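You operate a simulated robot arm through the tools that you are given. There is no shell and no other tool.

The job below is to be done with a simulated robot arm. You get a single attempt, and the scene is never put back.

## Task
Take the spool of string and put it on the box side of the long table. Take the teal box from the top of the glass bench and put it in the inside of the covers tray. Fetch the box labelled "Gurandelo" from the cardboard with purple tape and stand it on the green square on the low table. The order is free. Set down upright: spool of string, box.

The check looks at the end state, three seconds after you hand in, the way a careful person would. Anything else that was tipped, shoved, dropped, spilled or broken makes it a failure. A push-on lid holds only when it is set on centred and level and pressed home; a screw cap is set on level and turned clockwise until tight.

## Robot
A 7-joint arm with a vacuum gripper on a trunk, on a base that drives. Base frame: it is fixed to the floor where the robot stands at the start and does not move with it; the origin is under the middle of the robot, x ahead of it, y to its left, z up; the surface under the hand at the start is at about z = 820. Lengths are in mm, angles in degrees, forces in N, time in s.
Its first joint turns from -149.0 to 149.0 degrees. Places, roughly: box side of the long table [-3200, 2600, 800]; brown box, orange box [-7500, 11500, 1000]; green square on the low table (20x20 cm) [-10300, 9060, 460]; inside of the covers tray (27x23 cm) [-2040, 2180, 1100]; teal box [750, 3000, 750]. Payload 1.06 kg.
Tool frame: the origin (TCP) lies in the middle of the cups' lips, and z points out of the cups. The gripper has 1 cup of 24 mm across, covering 24 by 24 mm (tool x, y); the bellows give 8 mm. With the vacuum on, a cup seals on a smooth face that it is pressed against (1 to 4 N); it does not hold porous or soft things. The pull reaches 23 N.
Orientation is told as [roll, pitch, yaw] about the base's x, y, z axes, in that order, counted from this pose: with the cups facing straight down, the tool's x points along the base's -x, its y along +y and its z along -z.

## Interface
- The arm moves only by the tool move_arm. Its argument "commands" is a list that holds one entry, the list of rows, each a list of 7 numbers: the shift along the tool's x, y, z in m, then the turn, a rotation vector about the tool's x, y, z in degrees, then the vacuum: 1 switches it on, 0 off. In form: [[[x, y, z, wx, wy, wz, suction], ...]]. A call has 1 to 20 rows; each row is the pose to reach, as a shift and turn from the pose commanded when the call began, along the tool's axes at that moment. Each row takes 0.2 s and may step no farther than 50 mm and 8.6 degrees from the row before; otherwise, or with a gripper value out of range, the whole call is refused. A pose out of reach is approached as far as the arm can. The call stops where the force on the tool passes 40 N (or 10 N more than at its start, if that is more) or the arm is blocked; 0.2 s more then pass. The pull builds up within a second once a cup has sealed. Time passes only in rows, and 0.2 s behind the last, so rows that repeat a pose give it time. It gives the time, the measured TCP pose, the force on the tool (base axes) and the pull of the vacuum at its end, in the units of the frame above (readings bear some noise), with the torque about the TCP (base axes, N m) and any sound that the robot's microphone picked up.
- Cameras (640 x 400 px; columns grow to the right, rows downward): "scene" is now at [30.4, 157.4, 1543.4]; the picture's right is [-0.09, -1.00, 0.00], its down [-0.58, 0.05, -0.82] and it looks along [0.81, -0.08, -0.58] (base axes); focal length 262 px, centre (320, 200). "wrist" rides on the gripper at [78, 19, -96] in the tool frame; the picture's right is [-0.24, 0.97, 0.00], its down [-0.71, -0.17, -0.69] and it looks along [-0.67, -0.16, 0.73] (tool axes); focal length 243 px, centre (320, 200). There is no depth. A picture from a camera that has moved, and an enlarged one, comes with that camera's place and axes in the base frame and with its lens. The place of the scene camera against the robot may be out by one fixed shift of up to 25 mm in any direction.
- grab_frame(camera): a new picture of that camera. No time passes.
- move_column(by): slides the trunk up (or, below 0, down) by that many mm; the arm and the scene camera ride with it, the base frame stays. It gives what a move gives, with no picture.
- drive_base(legs): drives the robot by 1 to 6 legs, each [ahead, turn to the left] in mm and degrees, along the robot's own axes; the way and the turn of a leg run together, so that a leg with both is an arc; at most 1500 mm and 180 degrees a leg. The arm and the cameras ride along, it lands a little off, and it stops where it bumps. It gives what a move gives.
- aim_head(pan, tilt): turns the head with the scene camera to pan (to the left, within 155 degrees either way) and tilt (down, from -29 to 69), counted from straight ahead of the robot. It gives what a move gives.
- close_up(camera, box): a new picture of the part [left, top, right, bottom] of that camera's present view, enlarged. No time passes.
- sign_off(): hands the job in; it is judged then, once.

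Places have to be worked out from the pictures, the camera data and where the tool is seen. Switch the vacuum off and draw the arm clear of the work before you hand the job in, unless the task says otherwise.

The tools are called after "Emit:" by a JSON object that holds its "op" and its "data". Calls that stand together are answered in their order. move_arm: Moves the arm, as the interface text tells. Its arguments: {"type":"object","properties":{"commands":{"type":"array","items":{"type":"array","items":{"type":"array","items":{"type":"number"}}}}},"required":["commands"]} The other tools are called the same way: move_column (by) slides the trunk up or down; drive_base (legs) drives the base; aim_head (pan, tilt) turns the head that bears the scene camera; grab_frame (camera) takes a picture; close_up (camera, box) takes an enlarged picture of a part of a camera's view; sign_off () hands the job in.

At the start:

```text
time: 0.0
tcp_pos: [665.7, 113.8, 1145.0]
ee_rot: [-0.1, 0.0, 0.1]
contact_force: [-0.7, -0.5, 0.3]
moment: [-0.03, -0.01, 0.02]
pull: 0.0
trunk travel left (down, up): [-575.0, 135.0]
robot x, y, heading: [1.3, -2.3, -0.0]
head pan, tilt: [-5.3, 35.3]
```

scene: 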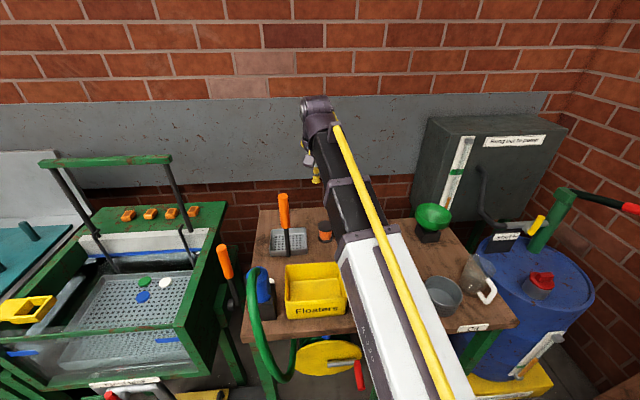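
wrist: 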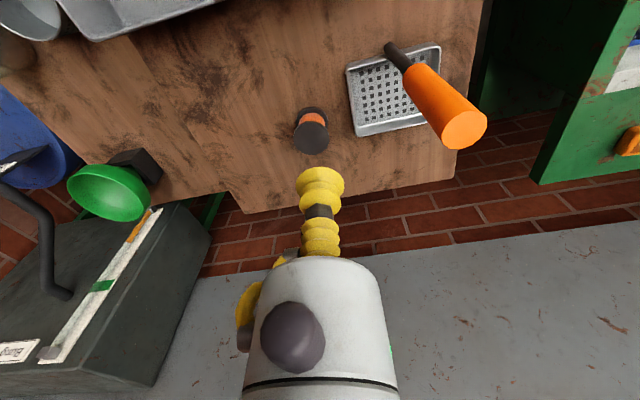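

The scene shows a wooden bench with a small black/orange spool-like thing, a yellow "Floaters" bin and more. I look closer before moving anything.

Emit:
{"op": "close_up", "data": {"camera": "scene", "box": [240, 180, 400, 280]}}

Emit:
{"op": "close_up", "data": {"camera": "wrist", "box": [240, 40, 480, 190]}}

Emit:
{"op": "close_up", "data": {"camera": "scene", "box": [0, 150, 240, 300]}}

```text
4.00 times, centred on (320, 230) of scene
camera zoom: at [30.4, 157.4, 1543.4], right [-0.09, -1.0, 0.0], down [-0.58, 0.05, -0.82], along [0.81, -0.08, -0.58], focal length 1049 px, centre (320, 80)
```

zoom: 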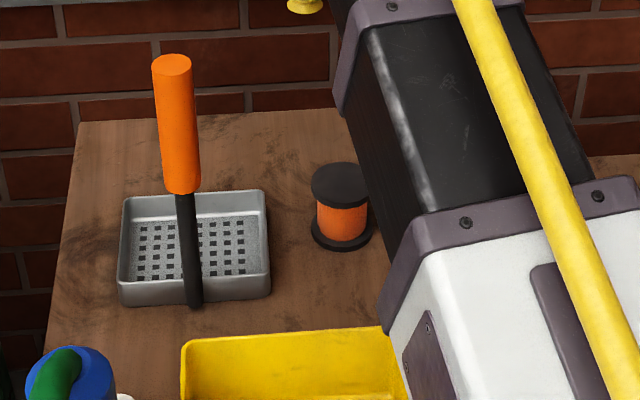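

```text
2.67 times, centred on (360, 115) of wrist
camera zoom: at [587.1, 133.6, 1241.6], right [0.24, 0.97, 0.0], down [0.71, -0.17, 0.69], along [0.67, -0.16, -0.73], focal length 647 px, centre (213, 427)
```

zoom: 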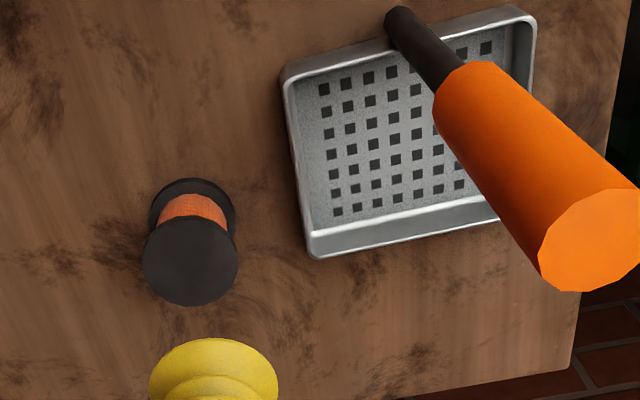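

```text
2.67 times, centred on (120, 225) of scene
camera zoom: at [30.4, 157.4, 1543.4], right [-0.09, -1.0, 0.0], down [-0.58, 0.05, -0.82], along [0.81, -0.08, -0.58], focal length 700 px, centre (853, 133)
```

zoom: 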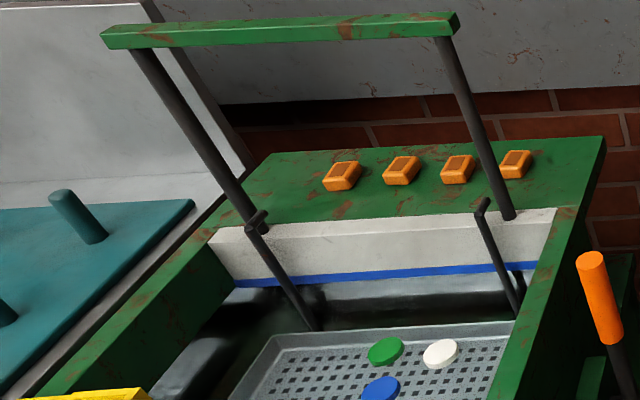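

The spool stands upright near (782, 65) with its top at about z 880. Before moving I look around with the head to learn the layout of the room.

Emit:
{"op": "aim_head", "data": {"pan": 60, "tilt": 20}}

Emit:
{"op": "grab_frame", "data": {"camera": "scene"}}

Emit:
{"op": "aim_head", "data": {"pan": 125, "tilt": 20}}

Emit:
{"op": "grab_frame", "data": {"camera": "scene"}}

Emit:
{"op": "aim_head", "data": {"pan": -130, "tilt": 20}}

Emit:
{"op": "grab_frame", "data": {"camera": "scene"}}

Emit:
{"op": "aim_head", "data": {"pan": -70, "tilt": 20}}

Emit:
{"op": "grab_frame", "data": {"camera": "scene"}}

```text
time: 1.4
tcp_pos: [665.9, 114.4, 1144.6]
ee_rot: [0.1, 0.0, 0.0]
contact_force: [0.6, -0.1, -0.4]
moment: [-0.02, 0.02, -0.03]
pull: 0.0
trunk travel left (down, up): [-575.0, 135.0]
robot x, y, heading: [2.7, 0.6, -0.1]
head pan, tilt: [60.0, 20.0]
```

```text
taken
camera scene: at [-10.6, 246.1, 1567.7], right [0.87, -0.5, 0.0], down [-0.17, -0.3, -0.94], along [0.47, 0.81, -0.34], focal length 262 px, centre (320, 200)
```

scene: 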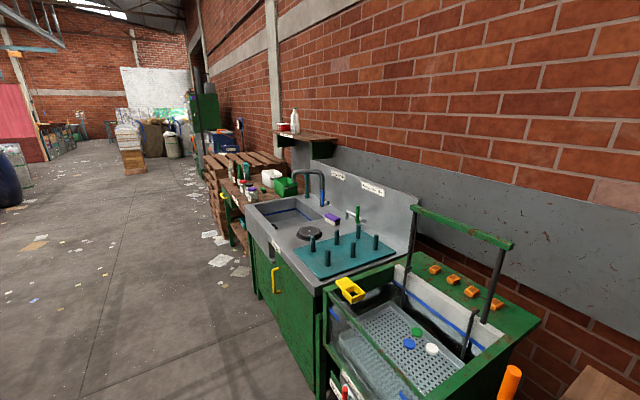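

```text
time: 2.7
tcp_pos: [665.7, 115.1, 1146.2]
ee_rot: [0.1, 0.0, -0.1]
contact_force: [0.2, 0.6, 0.5]
moment: [0.04, -0.03, 0.06]
pull: 0.0
trunk travel left (down, up): [-575.0, 135.0]
robot x, y, heading: [-2.2, -2.9, 0.1]
head pan, tilt: [125.0, 20.0]
```

```text
taken
camera scene: at [-110.5, 241.8, 1567.7], right [0.82, 0.57, 0.0], down [0.2, -0.28, -0.94], along [-0.54, 0.77, -0.34], focal length 262 px, centre (320, 200)
```

scene: 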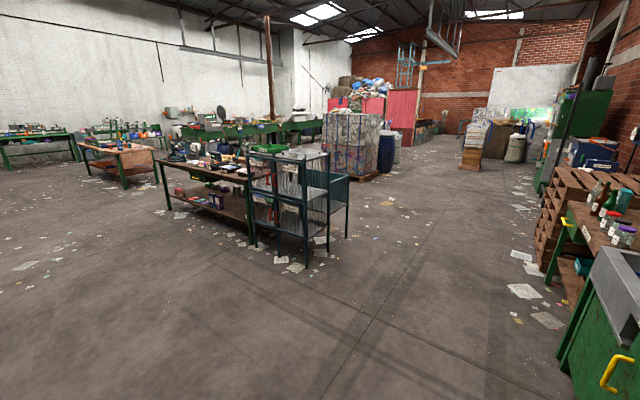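

```text
time: 6.3
tcp_pos: [666.3, 115.3, 1146.8]
ee_rot: [0.0, -0.1, 0.1]
contact_force: [0.4, -0.2, -0.2]
moment: [0.05, 0.04, -0.01]
pull: 0.1
trunk travel left (down, up): [-575.0, 135.0]
robot x, y, heading: [1.3, 0.8, -0.2]
head pan, tilt: [-130.0, 20.0]
```

```text
taken
camera scene: at [-117.0, 94.1, 1567.7], right [-0.77, 0.64, 0.0], down [0.22, 0.26, -0.94], along [-0.6, -0.72, -0.34], focal length 262 px, centre (320, 200)
```

scene: 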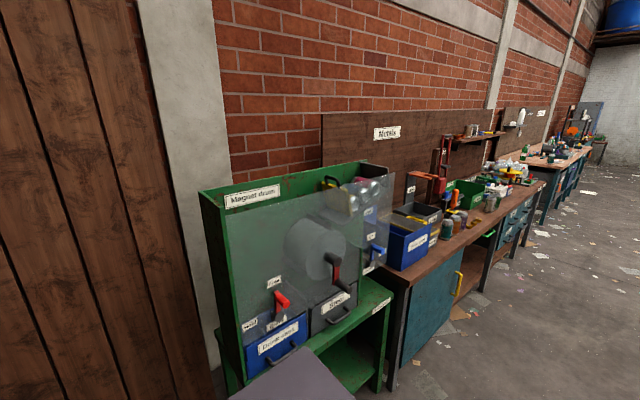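

```text
time: 7.6
tcp_pos: [664.8, 115.0, 1145.2]
ee_rot: [0.0, 0.0, -0.1]
contact_force: [0.8, -0.3, 0.9]
moment: [0.01, -0.03, -0.02]
pull: 0.0
trunk travel left (down, up): [-575.0, 135.0]
robot x, y, heading: [5.1, 2.6, -0.2]
head pan, tilt: [-70.0, 20.0]
```

```text
taken
camera scene: at [-25.4, 78.0, 1567.7], right [-0.94, -0.34, 0.0], down [-0.12, 0.32, -0.94], along [0.32, -0.88, -0.34], focal length 262 px, centre (320, 200)
```

scene: 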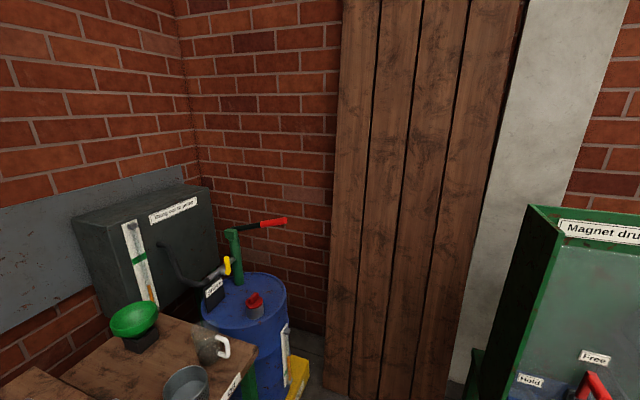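

The cage cart and long table are behind-left of the robot; I enlarge that view and the glass bench (the sink/glass line along the wall) next.

Emit:
{"op": "aim_head", "data": {"pan": 125, "tilt": 20}}

Emit:
{"op": "close_up", "data": {"camera": "scene", "box": [150, 120, 360, 251]}}

Emit:
{"op": "close_up", "data": {"camera": "scene", "box": [240, 120, 340, 182]}}

Emit:
{"op": "close_up", "data": {"camera": "scene", "box": [540, 120, 640, 182]}}

Emit:
{"op": "aim_head", "data": {"pan": 80, "tilt": 20}}

Emit:
{"op": "grab_frame", "data": {"camera": "scene"}}

Emit:
{"op": "close_up", "data": {"camera": "scene", "box": [300, 100, 540, 250]}}

Emit:
{"op": "aim_head", "data": {"pan": 155, "tilt": 20}}

Emit:
{"op": "grab_frame", "data": {"camera": "scene"}}

```text
time: 10.5
tcp_pos: [665.7, 115.1, 1144.9]
ee_rot: [0.0, 0.0, 0.0]
contact_force: [-0.5, 0.6, 0.6]
moment: [0.0, 0.03, -0.02]
pull: 0.0
trunk travel left (down, up): [-575.0, 135.0]
robot x, y, heading: [-0.6, 0.2, -0.2]
head pan, tilt: [125.0, 20.0]
```

```text
3.05 times, centred on (255, 186) of scene
camera zoom: at [-110.6, 241.8, 1567.7], right [0.82, 0.57, 0.0], down [0.2, -0.28, -0.94], along [-0.54, 0.77, -0.34], focal length 799 px, centre (518, 244)
```

zoom: 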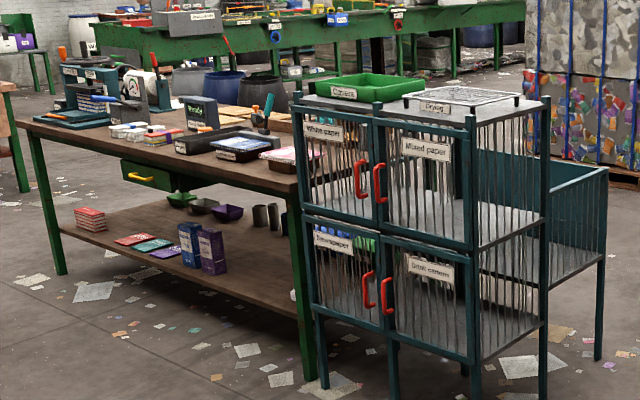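

```text
6.40 times, centred on (290, 151) of scene
camera zoom: at [-110.6, 241.8, 1567.7], right [0.82, 0.57, 0.0], down [0.2, -0.28, -0.94], along [-0.54, 0.77, -0.34], focal length 1679 px, centre (512, 514)
```

zoom: 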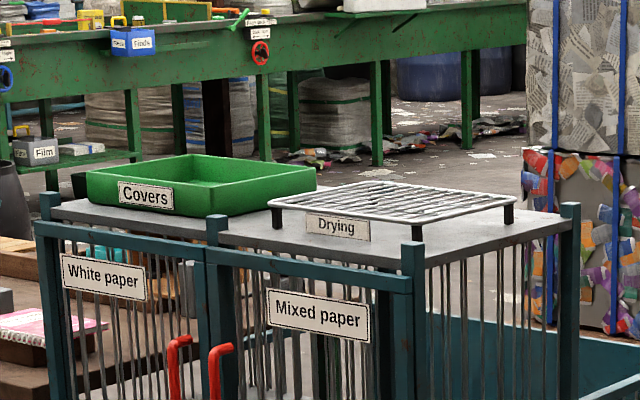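

```text
6.40 times, centred on (590, 151) of scene
camera zoom: at [-110.6, 241.8, 1567.7], right [0.82, 0.57, 0.0], down [0.2, -0.28, -0.94], along [-0.54, 0.77, -0.34], focal length 1679 px, centre (-1408, 514)
```

zoom: 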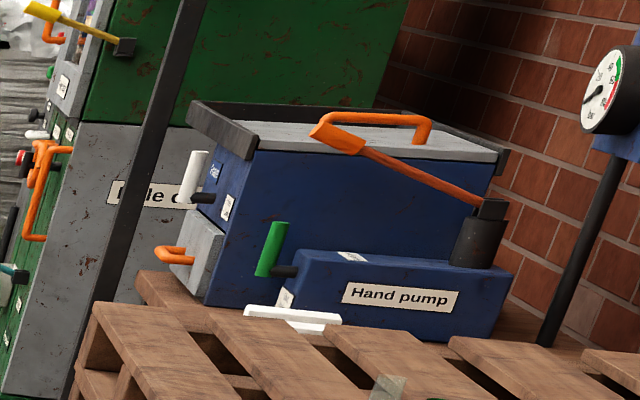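

```text
time: 11.6
tcp_pos: [666.4, 113.7, 1145.7]
ee_rot: [-0.1, 0.0, 0.0]
contact_force: [0.3, 0.4, -0.4]
moment: [0.0, 0.0, -0.01]
pull: 0.0
trunk travel left (down, up): [-575.0, 135.0]
robot x, y, heading: [2.0, 2.3, 0.0]
head pan, tilt: [80.0, 20.0]
```

```text
taken
camera scene: at [-41.1, 257.2, 1567.7], right [0.98, -0.17, 0.0], down [-0.06, -0.34, -0.94], along [0.16, 0.93, -0.34], focal length 262 px, centre (320, 200)
```

scene: 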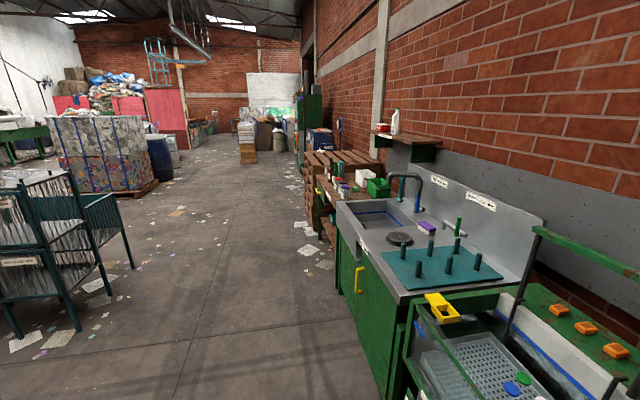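

```text
2.67 times, centred on (420, 175) of scene
camera zoom: at [-41.1, 257.2, 1567.7], right [0.98, -0.17, 0.0], down [-0.06, -0.34, -0.94], along [0.16, 0.93, -0.34], focal length 700 px, centre (53, 267)
```

zoom: 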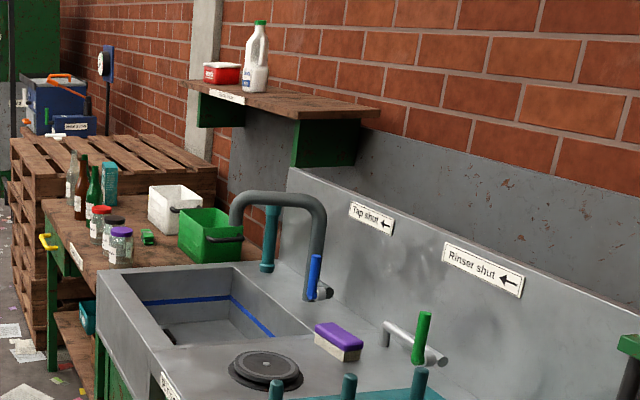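

```text
time: 13.1
tcp_pos: [666.5, 113.9, 1146.6]
ee_rot: [0.0, 0.0, 0.0]
contact_force: [0.6, 0.1, -0.2]
moment: [-0.04, 0.02, 0.01]
pull: 0.1
trunk travel left (down, up): [-575.0, 135.0]
robot x, y, heading: [-2.0, 2.1, 0.1]
head pan, tilt: [154.7, 20.0]
```

```text
taken
camera scene: at [-141.3, 205.4, 1567.7], right [0.43, 0.9, 0.0], down [0.31, -0.15, -0.94], along [-0.85, 0.4, -0.34], focal length 262 px, centre (320, 200)
```

scene: 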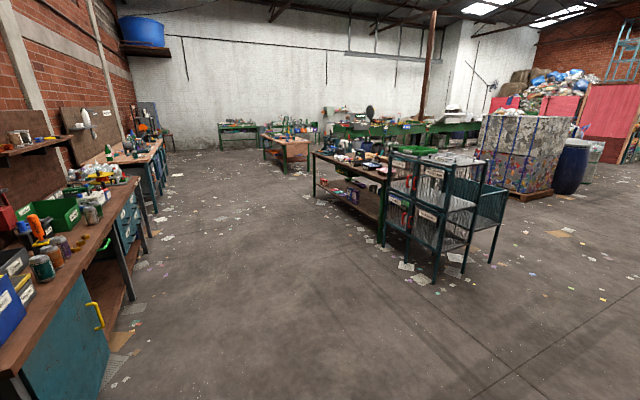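

The spool is on the wooden bench straight ahead; the teal box is on the bench with jars past the sink, the green "Covers" tray is on top of the cage, and the long table is next to it. I turn the head back and bring the cup above the spool, stopping well above it to refine.

Emit:
{"op": "aim_head", "data": {"pan": -5, "tilt": 40}}

Emit:
{"op": "move_arm", "data": {"commands": [[[-0.03, -0.012, 0.03, 0, 0, 0, 0], [-0.06, -0.024, 0.06, 0, 0, 0, 0], [-0.09, -0.037, 0.09, 0, 0, 0, 0], [-0.116, -0.049, 0.12, 0, 0, 0, 0], [-0.116, -0.049, 0.15, 0, 0, 0, 0], [-0.116, -0.049, 0.18, 0, 0, 0, 0]]]}}

Emit:
{"op": "grab_frame", "data": {"camera": "wrist"}}

Emit:
{"op": "grab_frame", "data": {"camera": "scene"}}

```text
time: 15.5
tcp_pos: [666.5, 114.1, 1145.3]
ee_rot: [0.0, -0.1, 0.1]
contact_force: [-0.7, -0.1, -0.5]
moment: [0.03, 0.02, 0.01]
pull: 0.1
trunk travel left (down, up): [-575.0, 135.0]
robot x, y, heading: [-0.6, 4.0, -0.1]
head pan, tilt: [-5.0, 40.0]
```

```text
time: 16.9
tcp_pos: [780.7, 64.6, 964.1]
ee_rot: [-0.1, -0.1, 0.0]
contact_force: [0.3, 0.1, 0.0]
moment: [0.03, -0.02, 0.03]
pull: 0.0
trunk travel left (down, up): [-575.0, 135.0]
robot x, y, heading: [1.1, -3.5, 0.0]
head pan, tilt: [-5.0, 40.0]
```

```text
taken
camera wrist: at [702.3, 83.2, 1059.7], right [0.24, 0.97, 0.0], down [0.71, -0.17, 0.69], along [0.67, -0.16, -0.73], focal length 243 px, centre (320, 200)
```

wrist: 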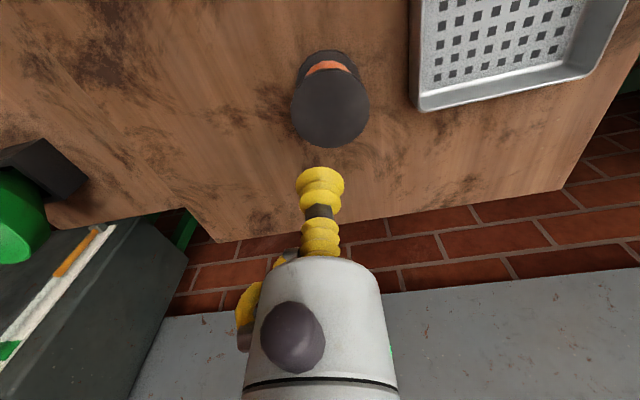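

```text
taken
camera scene: at [27.4, 158.1, 1536.3], right [-0.09, -1.0, 0.0], down [-0.64, 0.06, -0.77], along [0.76, -0.07, -0.64], focal length 262 px, centre (320, 200)
```

scene: 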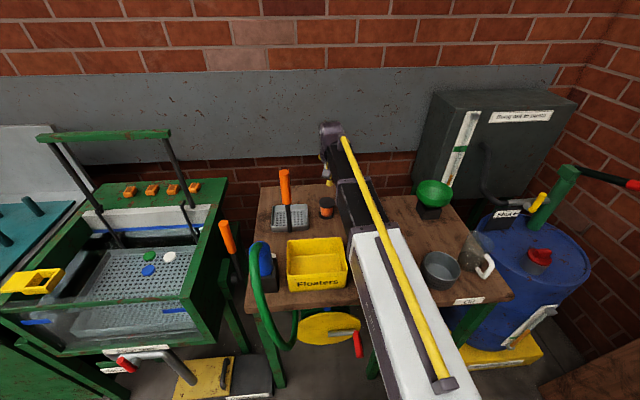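

The cup is close above the spool; I zoom in on its top to see whether it is smooth in the middle and to locate its centre.

Emit:
{"op": "close_up", "data": {"camera": "wrist", "box": [250, 30, 410, 130]}}

Emit:
{"op": "close_up", "data": {"camera": "scene", "box": [270, 160, 390, 235]}}

```text
4.00 times, centred on (330, 80) of wrist
camera zoom: at [702.3, 83.2, 1059.7], right [0.24, 0.97, 0.0], down [0.71, -0.17, 0.69], along [0.67, -0.16, -0.73], focal length 970 px, centre (280, 680)
```

zoom: 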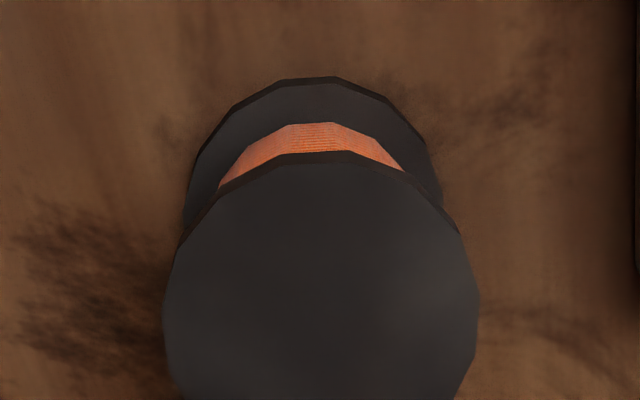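

```text
5.33 times, centred on (330, 198) of scene
camera zoom: at [27.4, 158.1, 1536.3], right [-0.09, -1.0, 0.0], down [-0.64, 0.06, -0.77], along [0.76, -0.07, -0.64], focal length 1399 px, centre (267, 213)
```

zoom: 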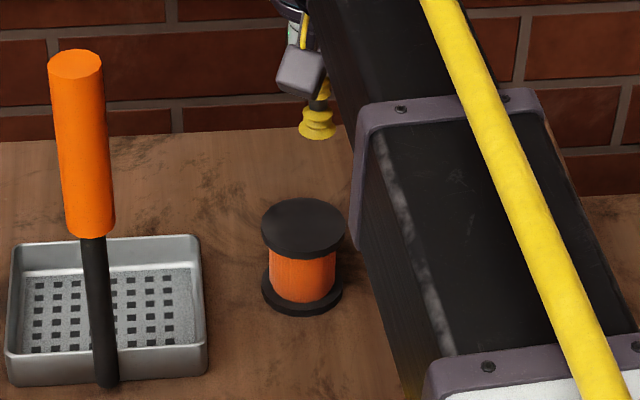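

Top is a solid disc, centred about 8 mm left (+y) and 4 mm toward the robot from the cup. I shift over and descend to about 35 mm above it, then look again.

Emit:
{"op": "move_arm", "data": {"commands": [[[0.004, 0.008, 0.02, 0, 0, 0, 0], [0.004, 0.008, 0.04, 0, 0, 0, 0], [0.004, 0.008, 0.045, 0, 0, 0, 0]]]}}

Emit:
{"op": "close_up", "data": {"camera": "wrist", "box": [240, 70, 400, 170]}}

Emit:
{"op": "grab_frame", "data": {"camera": "wrist"}}

```text
time: 17.7
tcp_pos: [778.3, 72.9, 920.6]
ee_rot: [0.0, -0.1, 0.0]
contact_force: [-0.1, 0.0, 0.1]
moment: [0.01, -0.02, 0.03]
pull: 0.1
trunk travel left (down, up): [-575.0, 135.0]
robot x, y, heading: [5.0, 1.3, 0.1]
head pan, tilt: [-5.0, 40.0]
```

```text
4.00 times, centred on (320, 120) of wrist
camera zoom: at [699.4, 92.3, 1016.2], right [0.24, 0.97, 0.0], down [0.71, -0.17, 0.69], along [0.67, -0.16, -0.73], focal length 970 px, centre (320, 520)
```

zoom: 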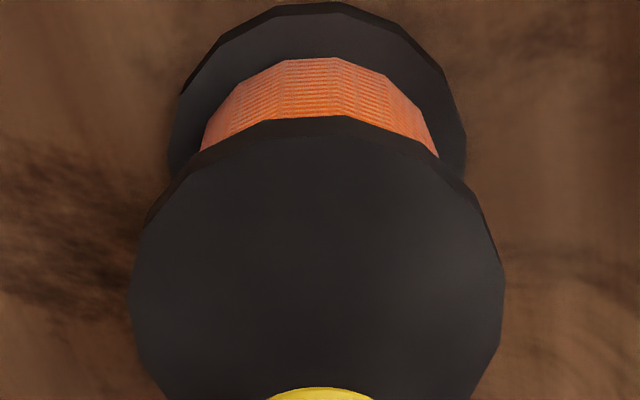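

```text
taken
camera wrist: at [699.4, 92.3, 1016.2], right [0.24, 0.97, 0.0], down [0.71, -0.17, 0.69], along [0.67, -0.16, -0.73], focal length 243 px, centre (320, 200)
```

wrist: 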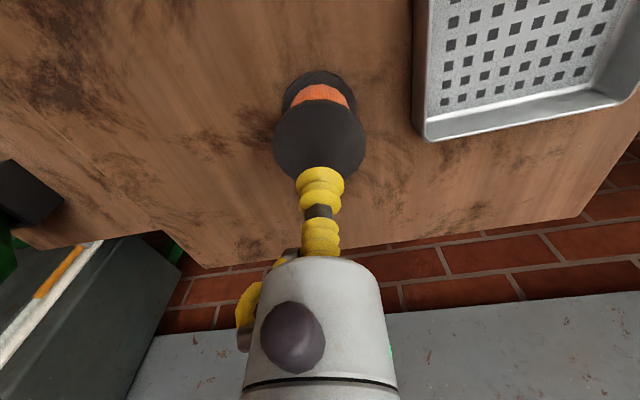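

The disc centre is about 4 mm toward the robot from the cup and the top should be near z 885. I shift and lower in small steps with the vacuum on, reading the force.

Emit:
{"op": "move_arm", "data": {"commands": [[[0.004, 0, 0.01, 0, 0, 0, 1], [0.004, 0, 0.02, 0, 0, 0, 1], [0.004, 0, 0.028, 0, 0, 0, 1]]]}}

Emit:
{"op": "move_arm", "data": {"commands": [[[0, 0, 0.003, 0, 0, 0, 1], [0, 0, 0.006, 0, 0, 0, 1], [0, 0, 0.006, 0, 0, 0, 1]]]}}

```text
time: 18.5
tcp_pos: [773.7, 75.1, 892.8]
ee_rot: [0.0, -0.1, 0.0]
contact_force: [0.4, 0.2, 0.3]
moment: [-0.01, 0.02, -0.02]
pull: 0.1
trunk travel left (down, up): [-575.0, 135.0]
robot x, y, heading: [1.4, -1.8, 0.2]
head pan, tilt: [-5.0, 40.0]
```

```text
time: 19.3
tcp_pos: [774.9, 73.7, 886.4]
ee_rot: [0.0, -0.1, 0.0]
contact_force: [0.4, -0.1, -0.4]
moment: [0.01, 0.0, -0.02]
pull: 0.1
trunk travel left (down, up): [-575.0, 135.0]
robot x, y, heading: [-3.8, 3.1, -0.2]
head pan, tilt: [-5.0, 40.0]
```

No contact yet at z 886, so I continue down a few millimetres at a time.

Emit:
{"op": "move_arm", "data": {"commands": [[[0, 0, 0.002, 0, 0, 0, 1], [0, 0, 0.004, 0, 0, 0, 1], [0, 0, 0.005, 0, 0, 0, 1], [0, 0, 0.005, 0, 0, 0, 1]]]}}

Emit:
{"op": "close_up", "data": {"camera": "wrist", "box": [240, 90, 400, 190]}}

```text
time: 20.3
tcp_pos: [774.1, 73.4, 881.8]
ee_rot: [-0.1, 0.1, 0.0]
contact_force: [-0.6, -0.1, 0.3]
moment: [-0.01, -0.02, 0.02]
pull: 22.9
trunk travel left (down, up): [-575.0, 135.0]
robot x, y, heading: [1.2, -1.1, 0.0]
head pan, tilt: [-5.0, 40.0]
```

```text
4.00 times, centred on (320, 140) of wrist
camera zoom: at [695.0, 92.8, 977.9], right [0.24, 0.97, 0.0], down [0.71, -0.17, 0.69], along [0.67, -0.16, -0.73], focal length 970 px, centre (320, 440)
```

zoom: 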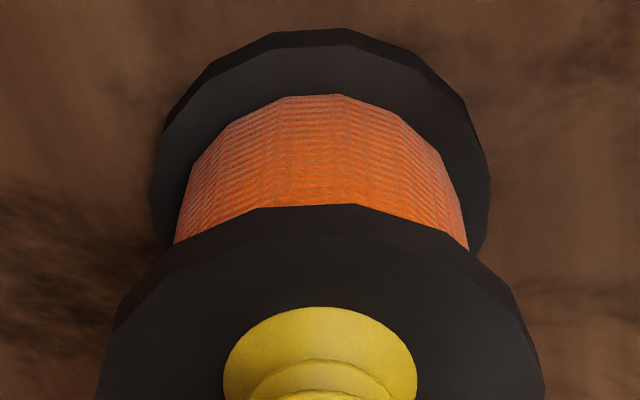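

Sealed with full pull at z 882, so the spool is about 62 mm tall. I lift it slowly straight up.

Emit:
{"op": "move_arm", "data": {"commands": [[[0, 0, -0.005, 0, 0, 0, 1], [0, 0, -0.015, 0, 0, 0, 1], [0, 0, -0.03, 0, 0, 0, 1], [0, 0, -0.05, 0, 0, 0, 1], [0, 0, -0.08, 0, 0, 0, 1], [0, 0, -0.11, 0, 0, 0, 1], [0, 0, -0.14, 0, 0, 0, 1], [0, 0, -0.17, 0, 0, 0, 1], [0, 0, -0.2, 0, 0, 0, 1], [0, 0, -0.23, 0, 0, 0, 1], [0, 0, -0.26, 0, 0, 0, 1], [0, 0, -0.26, 0, 0, 0, 1]]]}}

Emit:
{"op": "grab_frame", "data": {"camera": "wrist"}}

Emit:
{"op": "aim_head", "data": {"pan": 10, "tilt": 69}}

Emit:
{"op": "grab_frame", "data": {"camera": "scene"}}

```text
time: 22.9
tcp_pos: [772.5, 75.4, 1141.7]
ee_rot: [0.0, 0.0, 0.0]
contact_force: [0.7, -0.4, -0.7]
moment: [-0.02, -0.01, 0.04]
pull: 23.0
trunk travel left (down, up): [-575.0, 135.0]
robot x, y, heading: [-0.4, -4.9, 0.1]
head pan, tilt: [-5.0, 40.0]
```

```text
taken
camera wrist: at [694.5, 94.0, 1237.6], right [0.24, 0.97, 0.0], down [0.71, -0.17, 0.69], along [0.67, -0.16, -0.73], focal length 243 px, centre (320, 200)
```

wrist: 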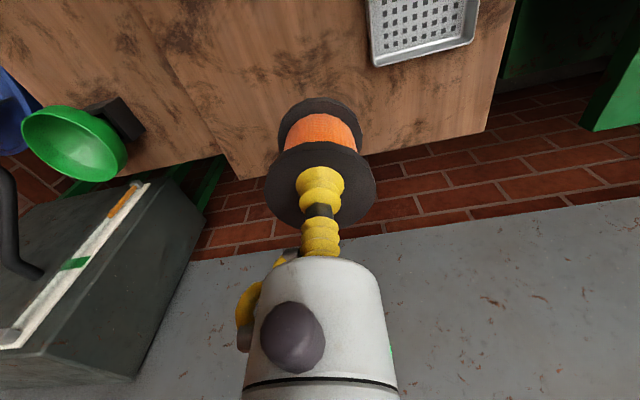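

```text
time: 23.8
tcp_pos: [772.4, 75.4, 1140.6]
ee_rot: [0.0, 0.0, 0.0]
contact_force: [-0.8, 0.7, 0.0]
moment: [-0.01, -0.02, -0.01]
pull: 22.5
trunk travel left (down, up): [-575.0, 135.0]
robot x, y, heading: [1.4, -0.8, 0.3]
head pan, tilt: [10.0, 68.8]
```

```text
taken
camera scene: at [-2.0, 175.2, 1500.2], right [0.17, -0.98, 0.0], down [-0.92, -0.16, -0.36], along [0.36, 0.06, -0.93], focal length 262 px, centre (320, 200)
```

scene: 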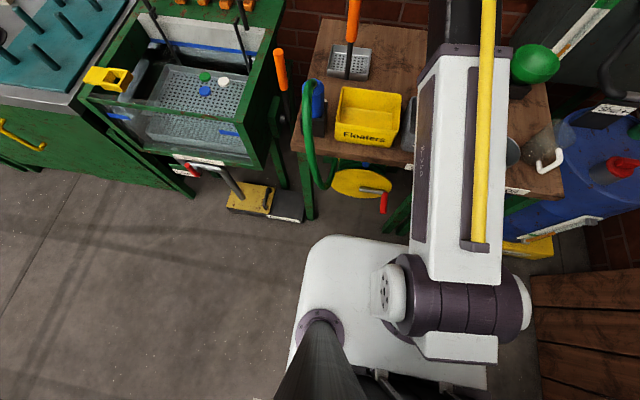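

The spool hangs well on the cup. I retract the arm towards the robot for driving and keep it high.

Emit:
{"op": "move_arm", "data": {"commands": [[[0.03, 0, -0.01, 0, 0, 0, 1], [0.07, 0, -0.03, 0, 0, 0, 1], [0.11, -0.01, -0.06, 0, 0, 0, 1], [0.15, -0.03, -0.09, 0, 0, 0, 1], [0.18, -0.05, -0.1, 0, 0, 0, 1], [0.2, -0.06, -0.1, 0, 0, 0, 1], [0.2, -0.06, -0.1, 0, 0, 0, 1]]]}}

Emit:
{"op": "aim_head", "data": {"pan": 155, "tilt": 50}}

Emit:
{"op": "grab_frame", "data": {"camera": "scene"}}

Emit:
{"op": "aim_head", "data": {"pan": -150, "tilt": 50}}

Emit:
{"op": "grab_frame", "data": {"camera": "scene"}}

```text
refused: row 3 steps farther than a row can; nothing moved
```

```text
time: 26.1
tcp_pos: [774.0, 74.4, 1142.1]
ee_rot: [0.1, 0.1, 0.0]
contact_force: [-0.4, -0.2, -0.7]
moment: [-0.01, -0.01, 0.01]
pull: 23.0
trunk travel left (down, up): [-575.0, 135.0]
robot x, y, heading: [-4.0, 6.7, -0.2]
head pan, tilt: [154.7, 50.0]
```

```text
taken
camera scene: at [-126.8, 198.4, 1522.1], right [0.43, 0.9, 0.0], down [0.69, -0.33, -0.64], along [-0.58, 0.27, -0.77], focal length 262 px, centre (320, 200)
```

scene: 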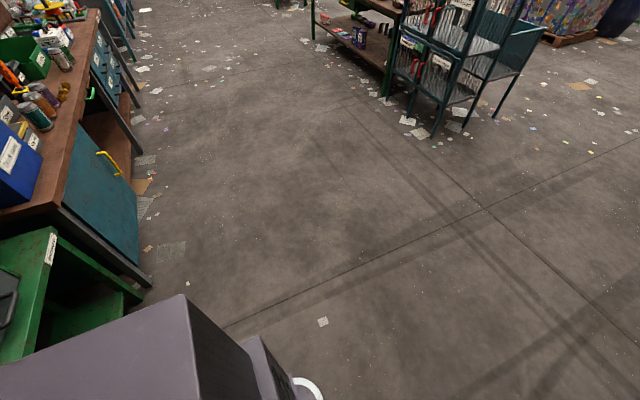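

```text
time: 30.3
tcp_pos: [773.7, 75.3, 1142.1]
ee_rot: [0.0, 0.1, -0.1]
contact_force: [-0.4, 1.0, -0.8]
moment: [0.01, 0.0, -0.02]
pull: 23.2
trunk travel left (down, up): [-575.0, 135.0]
robot x, y, heading: [-2.7, -0.4, 0.2]
head pan, tilt: [-150.0, 50.0]
```

```text
taken
camera scene: at [-123.8, 127.0, 1522.1], right [-0.5, 0.87, 0.0], down [0.66, 0.38, -0.64], along [-0.56, -0.32, -0.77], focal length 262 px, centre (320, 200)
```

scene: 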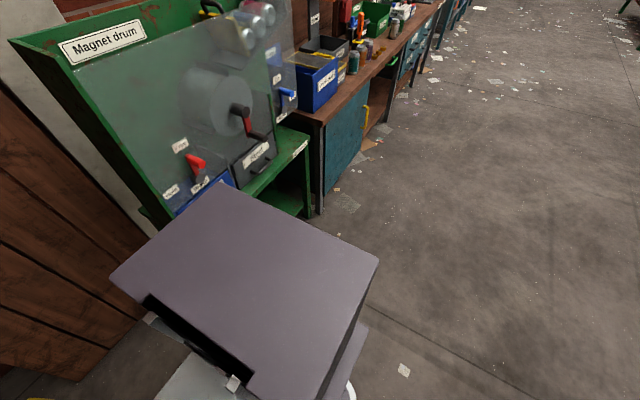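

One row was too long, so nothing moved. I retract the arm again with smaller steps.

Emit:
{"op": "move_arm", "data": {"commands": [[[0.03, 0, -0.01, 0, 0, 0, 1], [0.065, -0.005, -0.03, 0, 0, 0, 1], [0.095, -0.015, -0.055, 0, 0, 0, 1], [0.125, -0.03, -0.08, 0, 0, 0, 1], [0.155, -0.045, -0.1, 0, 0, 0, 1], [0.18, -0.055, -0.1, 0, 0, 0, 1], [0.2, -0.06, -0.1, 0, 0, 0, 1], [0.2, -0.06, -0.1, 0, 0, 0, 1]]]}}

```text
time: 31.1
tcp_pos: [692.9, 62.5, 1187.9]
ee_rot: [-0.1, -1.0, -0.3]
contact_force: [8.7, -0.6, -14.5]
moment: [-0.04, -0.33, -0.01]
pull: 23.3
out of reach, approached as far as the arm can: row 3
trunk travel left (down, up): [-575.0, 135.0]
robot x, y, heading: [-1.7, -0.2, 0.1]
head pan, tilt: [-150.0, 50.0]
stopped in row 3: the force on the tool passed its limit at 62 N (the readings are from after the stop); the commanded pose is now the measured one
```

The arm stopped with a force reading and "out of reach". I look with both cameras to see what happened.

Emit:
{"op": "grab_frame", "data": {"camera": "wrist"}}

Emit:
{"op": "aim_head", "data": {"pan": 0, "tilt": 45}}

Emit:
{"op": "grab_frame", "data": {"camera": "scene"}}

```text
taken
camera wrist: at [612.9, 82.1, 1282.3], right [0.24, 0.97, 0.0], down [0.69, -0.18, 0.7], along [0.68, -0.17, -0.72], focal length 243 px, centre (320, 200)
```

wrist: 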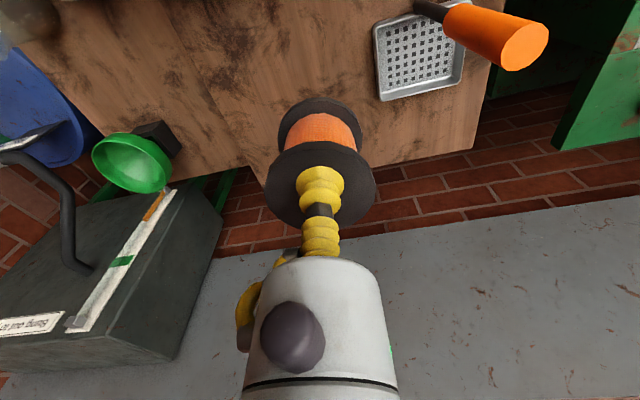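

```text
time: 33.4
tcp_pos: [691.8, 61.2, 1187.1]
ee_rot: [-0.1, -1.1, -0.3]
contact_force: [13.4, 1.8, -28.3]
moment: [-0.4, -1.11, -0.24]
pull: 22.9
trunk travel left (down, up): [-575.0, 135.0]
robot x, y, heading: [0.8, 3.0, 0.1]
head pan, tilt: [0.0, 45.0]
```

```text
taken
camera scene: at [24.1, 165.4, 1529.0], right [0.0, -1.0, 0.0], down [-0.71, 0.0, -0.71], along [0.71, 0.0, -0.71], focal length 262 px, centre (320, 200)
```

scene: 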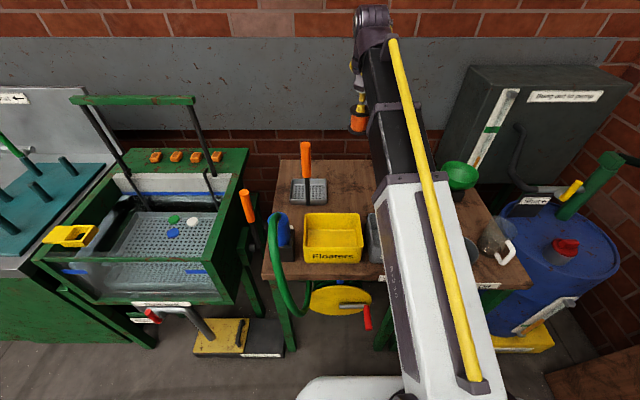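

Nothing in the scene is near the tool; this looks like the arm at the edge of its own range (folded wrist). I go back down and outward a bit to relieve the force.

Emit:
{"op": "move_arm", "data": {"commands": [[[-0.01, 0, 0.01, 0, 0, 0, 1], [-0.02, 0, 0.02, 0, 0, 0, 1], [-0.03, 0, 0.03, 0, 0, 0, 1], [-0.03, 0, 0.045, 0, 1.0, 0, 1], [-0.03, 0, 0.045, 0, 1.0, 0, 1]]]}}

```text
time: 34.6
tcp_pos: [722.2, 63.3, 1144.0]
ee_rot: [0.0, 0.0, -0.3]
contact_force: [-0.8, 0.3, -0.8]
moment: [-0.01, 0.02, -0.01]
pull: 23.2
trunk travel left (down, up): [-575.0, 135.0]
robot x, y, heading: [-2.3, 3.0, -0.1]
head pan, tilt: [0.0, 45.0]
```

The force is gone and the tool is level again. I retract at a lower height where the arm has more room, watching the force.

Emit:
{"op": "move_arm", "data": {"commands": [[[0.02, 0, 0.02, 0, 0, 0, 1], [0.045, 0, 0.04, 0, 0, 0, 1], [0.07, 0, 0.05, 0, 0, 0, 1], [0.09, 0, 0.06, 0, 0, 0, 1], [0.09, 0, 0.06, 0, 0, 0, 1]]]}}

Emit:
{"op": "move_column", "data": {"by": 100}}

```text
time: 35.8
tcp_pos: [633.0, 60.4, 1085.0]
ee_rot: [0.0, 0.1, -0.3]
contact_force: [0.3, -0.1, 0.5]
moment: [0.0, 0.01, 0.0]
pull: 23.1
trunk travel left (down, up): [-575.0, 135.0]
robot x, y, heading: [1.4, -1.7, 0.0]
head pan, tilt: [0.0, 45.0]
```

```text
time: 37.1
tcp_pos: [634.2, 61.7, 1184.4]
ee_rot: [-0.1, 0.1, -0.3]
contact_force: [0.2, -0.1, -0.6]
moment: [-0.04, 0.03, 0.05]
pull: 23.3
trunk travel left (down, up): [-675.0, 35.0]
robot x, y, heading: [2.6, -0.5, 0.3]
head pan, tilt: [0.0, 45.0]
```

The arm is tucked at 633 mm and 1184 mm high. Now I back straight away from the bench by 500 mm (the floor behind was seen clear).

Emit:
{"op": "drive_base", "data": {"legs": [[-500, 0]]}}

Emit:
{"op": "aim_head", "data": {"pan": 60, "tilt": 40}}

Emit:
{"op": "grab_frame", "data": {"camera": "scene"}}

```text
time: 40.0
tcp_pos: [139.2, 61.4, 1183.4]
ee_rot: [0.0, 0.1, -0.1]
contact_force: [-0.3, -0.4, -0.2]
moment: [0.0, -0.01, 0.02]
pull: 22.7
trunk travel left (down, up): [-675.0, 35.0]
robot x, y, heading: [-490.7, -1.5, 0.2]
head pan, tilt: [0.0, 45.0]
```

```text
time: 41.3
tcp_pos: [139.3, 61.5, 1183.8]
ee_rot: [0.0, 0.1, -0.2]
contact_force: [-0.5, 0.8, -0.7]
moment: [-0.01, 0.0, 0.01]
pull: 22.8
trunk travel left (down, up): [-675.0, 35.0]
robot x, y, heading: [-493.6, -2.5, 0.3]
head pan, tilt: [60.0, 40.0]
```

```text
taken
camera scene: at [-508.3, 238.1, 1636.3], right [0.87, -0.5, 0.0], down [-0.32, -0.56, -0.77], along [0.38, 0.66, -0.64], focal length 262 px, centre (320, 200)
```

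scene: 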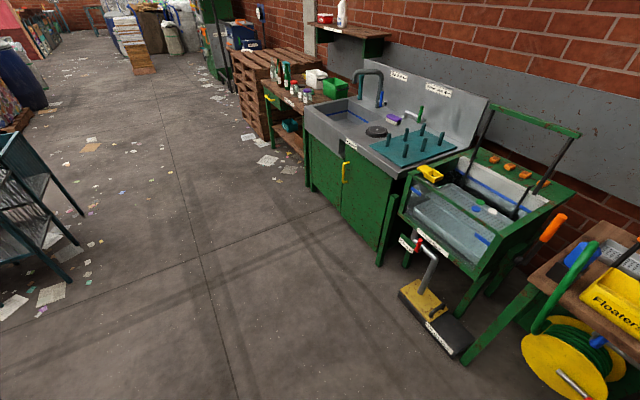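

The floor ahead-left is open. I arc left in two legs to head toward the long table.

Emit:
{"op": "drive_base", "data": {"legs": [[680, 85], [680, 85]]}}

Emit:
{"op": "aim_head", "data": {"pan": 0, "tilt": 20}}

Emit:
{"op": "grab_frame", "data": {"camera": "scene"}}

```text
time: 49.1
tcp_pos: [-1074.1, 933.9, 1184.3]
ee_rot: [0.0, 0.1, 172.4]
contact_force: [-1.1, 0.1, -1.0]
moment: [0.01, -0.01, 0.0]
pull: 22.6
trunk travel left (down, up): [-675.0, 35.0]
robot x, y, heading: [-438.9, 915.3, 172.4]
head pan, tilt: [60.0, 40.0]
cut short: leg 1, 2
```

```text
time: 50.4
tcp_pos: [-1073.2, 933.7, 1183.0]
ee_rot: [0.0, 0.2, 172.4]
contact_force: [-0.2, 0.6, -0.8]
moment: [0.0, -0.01, 0.0]
pull: 22.8
trunk travel left (down, up): [-675.0, 35.0]
robot x, y, heading: [-436.2, 914.9, 172.5]
head pan, tilt: [0.0, 20.0]
```

```text
taken
camera scene: at [-519.8, 748.2, 1667.7], right [0.13, 0.99, 0.0], down [0.34, -0.04, -0.94], along [-0.93, 0.12, -0.34], focal length 262 px, centre (320, 200)
```

scene: 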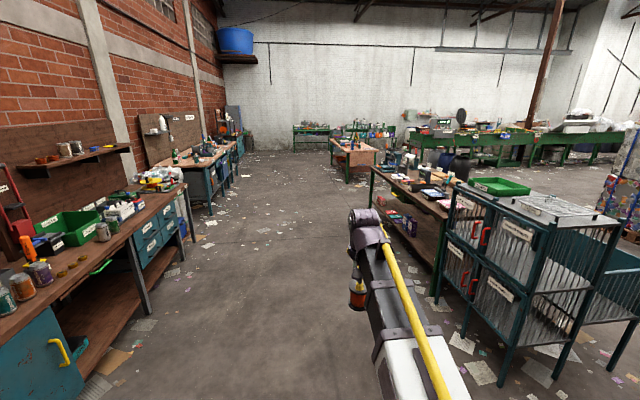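

The way to the left of the cage and long table is clear. I drive on along this heading, two legs, then look at the table.

Emit:
{"op": "drive_base", "data": {"legs": [[1400, 0], [1100, 0]]}}

Emit:
{"op": "aim_head", "data": {"pan": -70, "tilt": 30}}

Emit:
{"op": "grab_frame", "data": {"camera": "scene"}}

```text
time: 62.7
tcp_pos: [-3577.7, 1219.9, 1182.9]
ee_rot: [0.0, 0.2, 174.1]
contact_force: [0.0, 0.6, -0.2]
moment: [0.02, -0.03, -0.02]
pull: 22.9
trunk travel left (down, up): [-675.0, 35.0]
robot x, y, heading: [-2945.0, 1218.2, 174.3]
head pan, tilt: [0.0, 20.0]
```

```text
time: 64.1
tcp_pos: [-3578.5, 1220.0, 1183.8]
ee_rot: [0.0, 0.1, 174.1]
contact_force: [-0.1, -1.2, 0.2]
moment: [-0.01, 0.0, -0.01]
pull: 23.1
trunk travel left (down, up): [-675.0, 35.0]
robot x, y, heading: [-2940.9, 1220.6, 174.5]
head pan, tilt: [-70.0, 30.0]
```

```text
taken
camera scene: at [-2949.6, 1128.6, 1651.7], right [0.97, 0.25, 0.0], down [0.12, -0.48, -0.87], along [-0.21, 0.84, -0.5], focal length 262 px, centre (320, 200)
```

scene: 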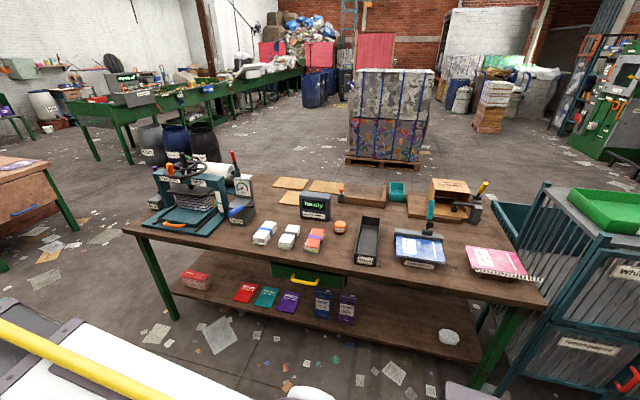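

Now the whole long table is visible; I zoom in to find which side is the "box side".

Emit:
{"op": "close_up", "data": {"camera": "scene", "box": [120, 160, 340, 297]}}

Emit:
{"op": "close_up", "data": {"camera": "scene", "box": [320, 160, 540, 297]}}

Emit:
{"op": "close_up", "data": {"camera": "scene", "box": [260, 165, 420, 265]}}

```text
2.91 times, centred on (230, 228) of scene
camera zoom: at [-2949.6, 1128.6, 1651.7], right [0.97, 0.25, 0.0], down [0.12, -0.48, -0.87], along [-0.21, 0.84, -0.5], focal length 763 px, centre (582, 117)
```

zoom: 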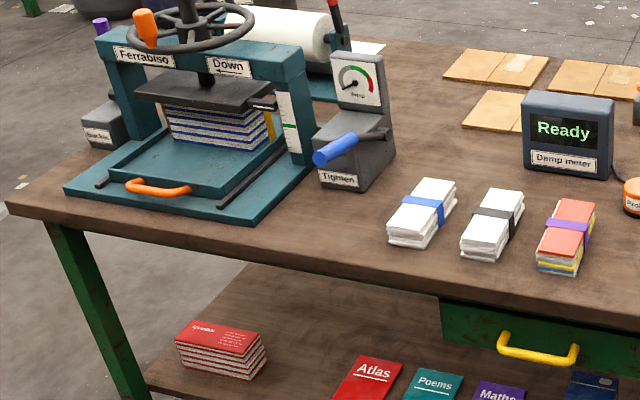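

```text
2.91 times, centred on (430, 228) of scene
camera zoom: at [-2949.6, 1128.6, 1651.7], right [0.97, 0.25, 0.0], down [0.12, -0.48, -0.87], along [-0.21, 0.84, -0.5], focal length 763 px, centre (0, 117)
```

zoom: 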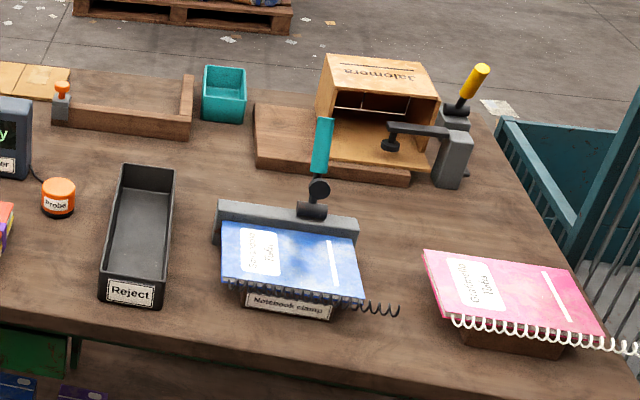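

```text
4.00 times, centred on (340, 215) of scene
camera zoom: at [-2949.6, 1128.6, 1651.7], right [0.97, 0.25, 0.0], down [0.12, -0.48, -0.87], along [-0.21, 0.84, -0.5], focal length 1049 px, centre (240, 140)
```

zoom: 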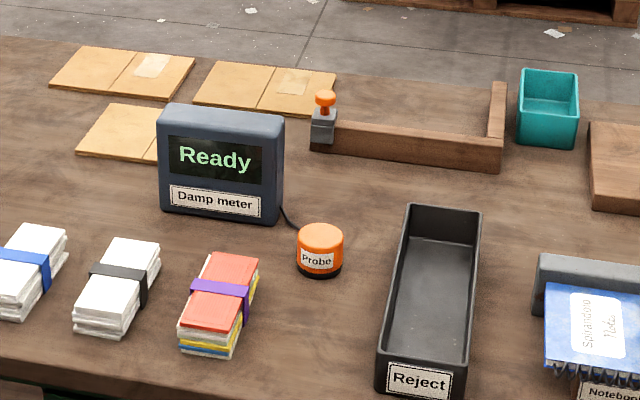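

The far (+y) half of the table carries the cardboard flats, box frame, teal bin and the "Jalomera" box clamp: that is the box side, matching the rough point (-3200, 2600). I drive round the west end of the table to work from that side; first a look ahead.

Emit:
{"op": "aim_head", "data": {"pan": -30, "tilt": 30}}

Emit:
{"op": "grab_frame", "data": {"camera": "scene"}}

```text
time: 65.2
tcp_pos: [-3578.5, 1219.8, 1182.7]
ee_rot: [0.1, 0.2, 174.1]
contact_force: [0.0, 0.2, -1.4]
moment: [-0.03, -0.03, 0.0]
pull: 22.7
trunk travel left (down, up): [-675.0, 35.0]
robot x, y, heading: [-2943.2, 1218.6, 174.1]
head pan, tilt: [-30.0, 30.0]
```

```text
taken
camera scene: at [-3000.7, 1093.9, 1651.6], right [0.59, 0.81, 0.0], down [0.41, -0.29, -0.87], along [-0.7, 0.51, -0.5], focal length 262 px, centre (320, 200)
```

scene: 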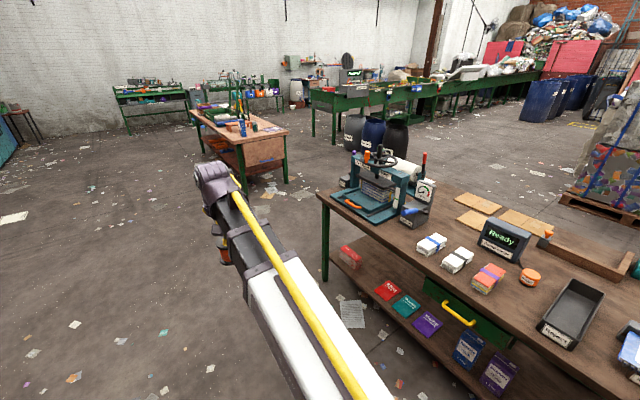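

The gap between the long table (west end x≈-4270) and the brown side table (x≈-5940) is wide. I drive on and curve right through it.

Emit:
{"op": "drive_base", "data": {"legs": [[1500, 0], [200, 0], [760, -84]]}}

Emit:
{"op": "aim_head", "data": {"pan": -20, "tilt": 30}}

Emit:
{"op": "grab_frame", "data": {"camera": "scene"}}

```text
time: 77.6
tcp_pos: [-5150.0, 2562.7, 1184.3]
ee_rot: [-0.1, 0.1, 88.7]
contact_force: [0.1, -0.2, -0.8]
moment: [-0.02, -0.03, 0.02]
pull: 22.9
trunk travel left (down, up): [-675.0, 35.0]
robot x, y, heading: [-5100.8, 1930.2, 89.3]
head pan, tilt: [-30.0, 30.0]
cut short: leg 3
```

```text
time: 78.3
tcp_pos: [-5150.5, 2561.9, 1183.5]
ee_rot: [0.0, 0.0, 88.8]
contact_force: [0.8, -0.7, -0.9]
moment: [-0.01, 0.01, -0.01]
pull: 22.6
trunk travel left (down, up): [-675.0, 35.0]
robot x, y, heading: [-5102.1, 1928.5, 89.2]
head pan, tilt: [-20.0, 30.0]
```

```text
taken
camera scene: at [-5251.4, 1965.4, 1651.6], right [0.93, -0.36, 0.0], down [-0.18, -0.47, -0.87], along [0.31, 0.81, -0.5], focal length 262 px, centre (320, 200)
```

scene: 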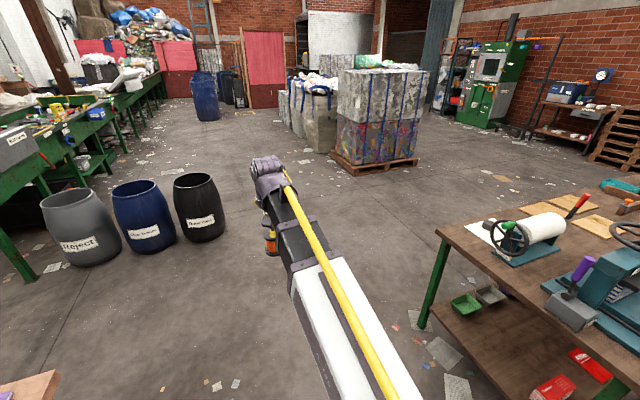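

Clear ahead: the drums stand at y≈4290 and the bale pallet at y≈5130. I go on past the table's west end and curve right along its far side.

Emit:
{"op": "drive_base", "data": {"legs": [[1150, 0], [785, -90], [1300, 0]]}}

Emit:
{"op": "aim_head", "data": {"pan": -85, "tilt": 35}}

Emit:
{"op": "grab_frame", "data": {"camera": "scene"}}

```text
time: 94.0
tcp_pos: [-2682.3, 3619.0, 1183.6]
ee_rot: [0.0, 0.1, -0.3]
contact_force: [-0.3, 0.7, 0.6]
moment: [-0.01, 0.03, -0.03]
pull: 22.9
trunk travel left (down, up): [-675.0, 35.0]
robot x, y, heading: [-3317.2, 3557.8, 0.2]
head pan, tilt: [-20.0, 30.0]
cut short: leg 2
```

```text
time: 95.3
tcp_pos: [-2682.6, 3620.0, 1185.4]
ee_rot: [0.0, 0.0, -0.3]
contact_force: [-0.1, 0.0, 1.1]
moment: [0.01, 0.01, 0.01]
pull: 22.9
trunk travel left (down, up): [-675.0, 35.0]
robot x, y, heading: [-3312.9, 3557.1, -0.2]
head pan, tilt: [-85.0, 35.0]
```

```text
taken
camera scene: at [-3364.8, 3636.5, 1643.9], right [-1.0, -0.09, 0.0], down [-0.05, 0.57, -0.82], along [0.07, -0.82, -0.57], focal length 262 px, centre (320, 200)
```

scene: 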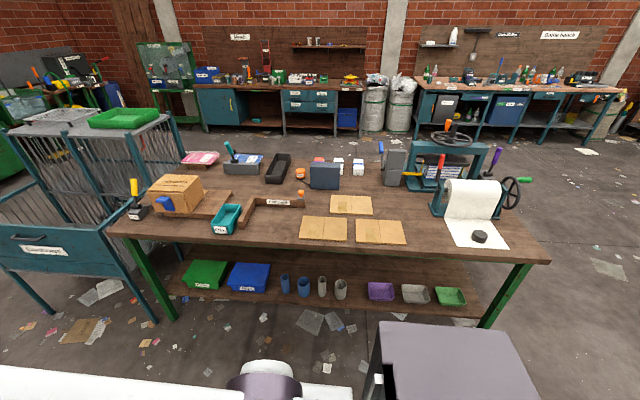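

Now I see the box side from its own side. I zoom in to find a free spot.

Emit:
{"op": "close_up", "data": {"camera": "scene", "box": [200, 140, 440, 290]}}

Emit:
{"op": "close_up", "data": {"camera": "scene", "box": [0, 90, 260, 252]}}

```text
2.67 times, centred on (320, 215) of scene
camera zoom: at [-3364.8, 3636.5, 1643.9], right [-1.0, -0.09, 0.0], down [-0.05, 0.57, -0.82], along [0.07, -0.82, -0.57], focal length 700 px, centre (320, 160)
```

zoom: 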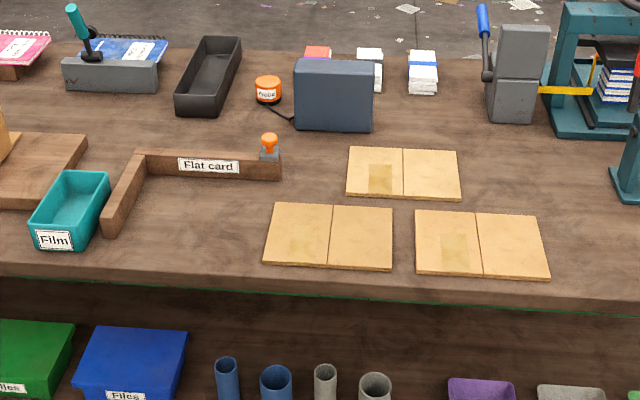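

```text
2.46 times, centred on (130, 171) of scene
camera zoom: at [-3364.8, 3636.5, 1643.9], right [-1.0, -0.09, 0.0], down [-0.05, 0.57, -0.82], along [0.07, -0.82, -0.57], focal length 646 px, centre (788, 271)
```

zoom: 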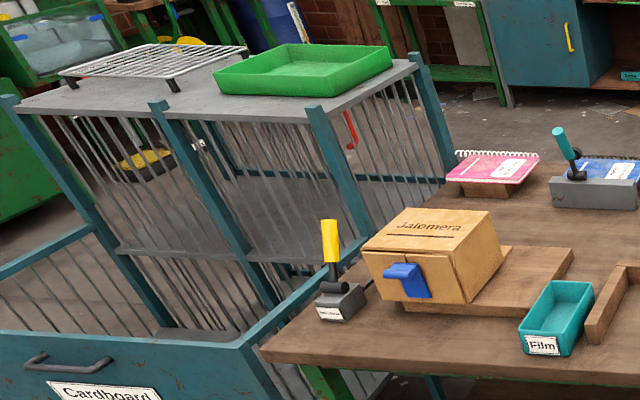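

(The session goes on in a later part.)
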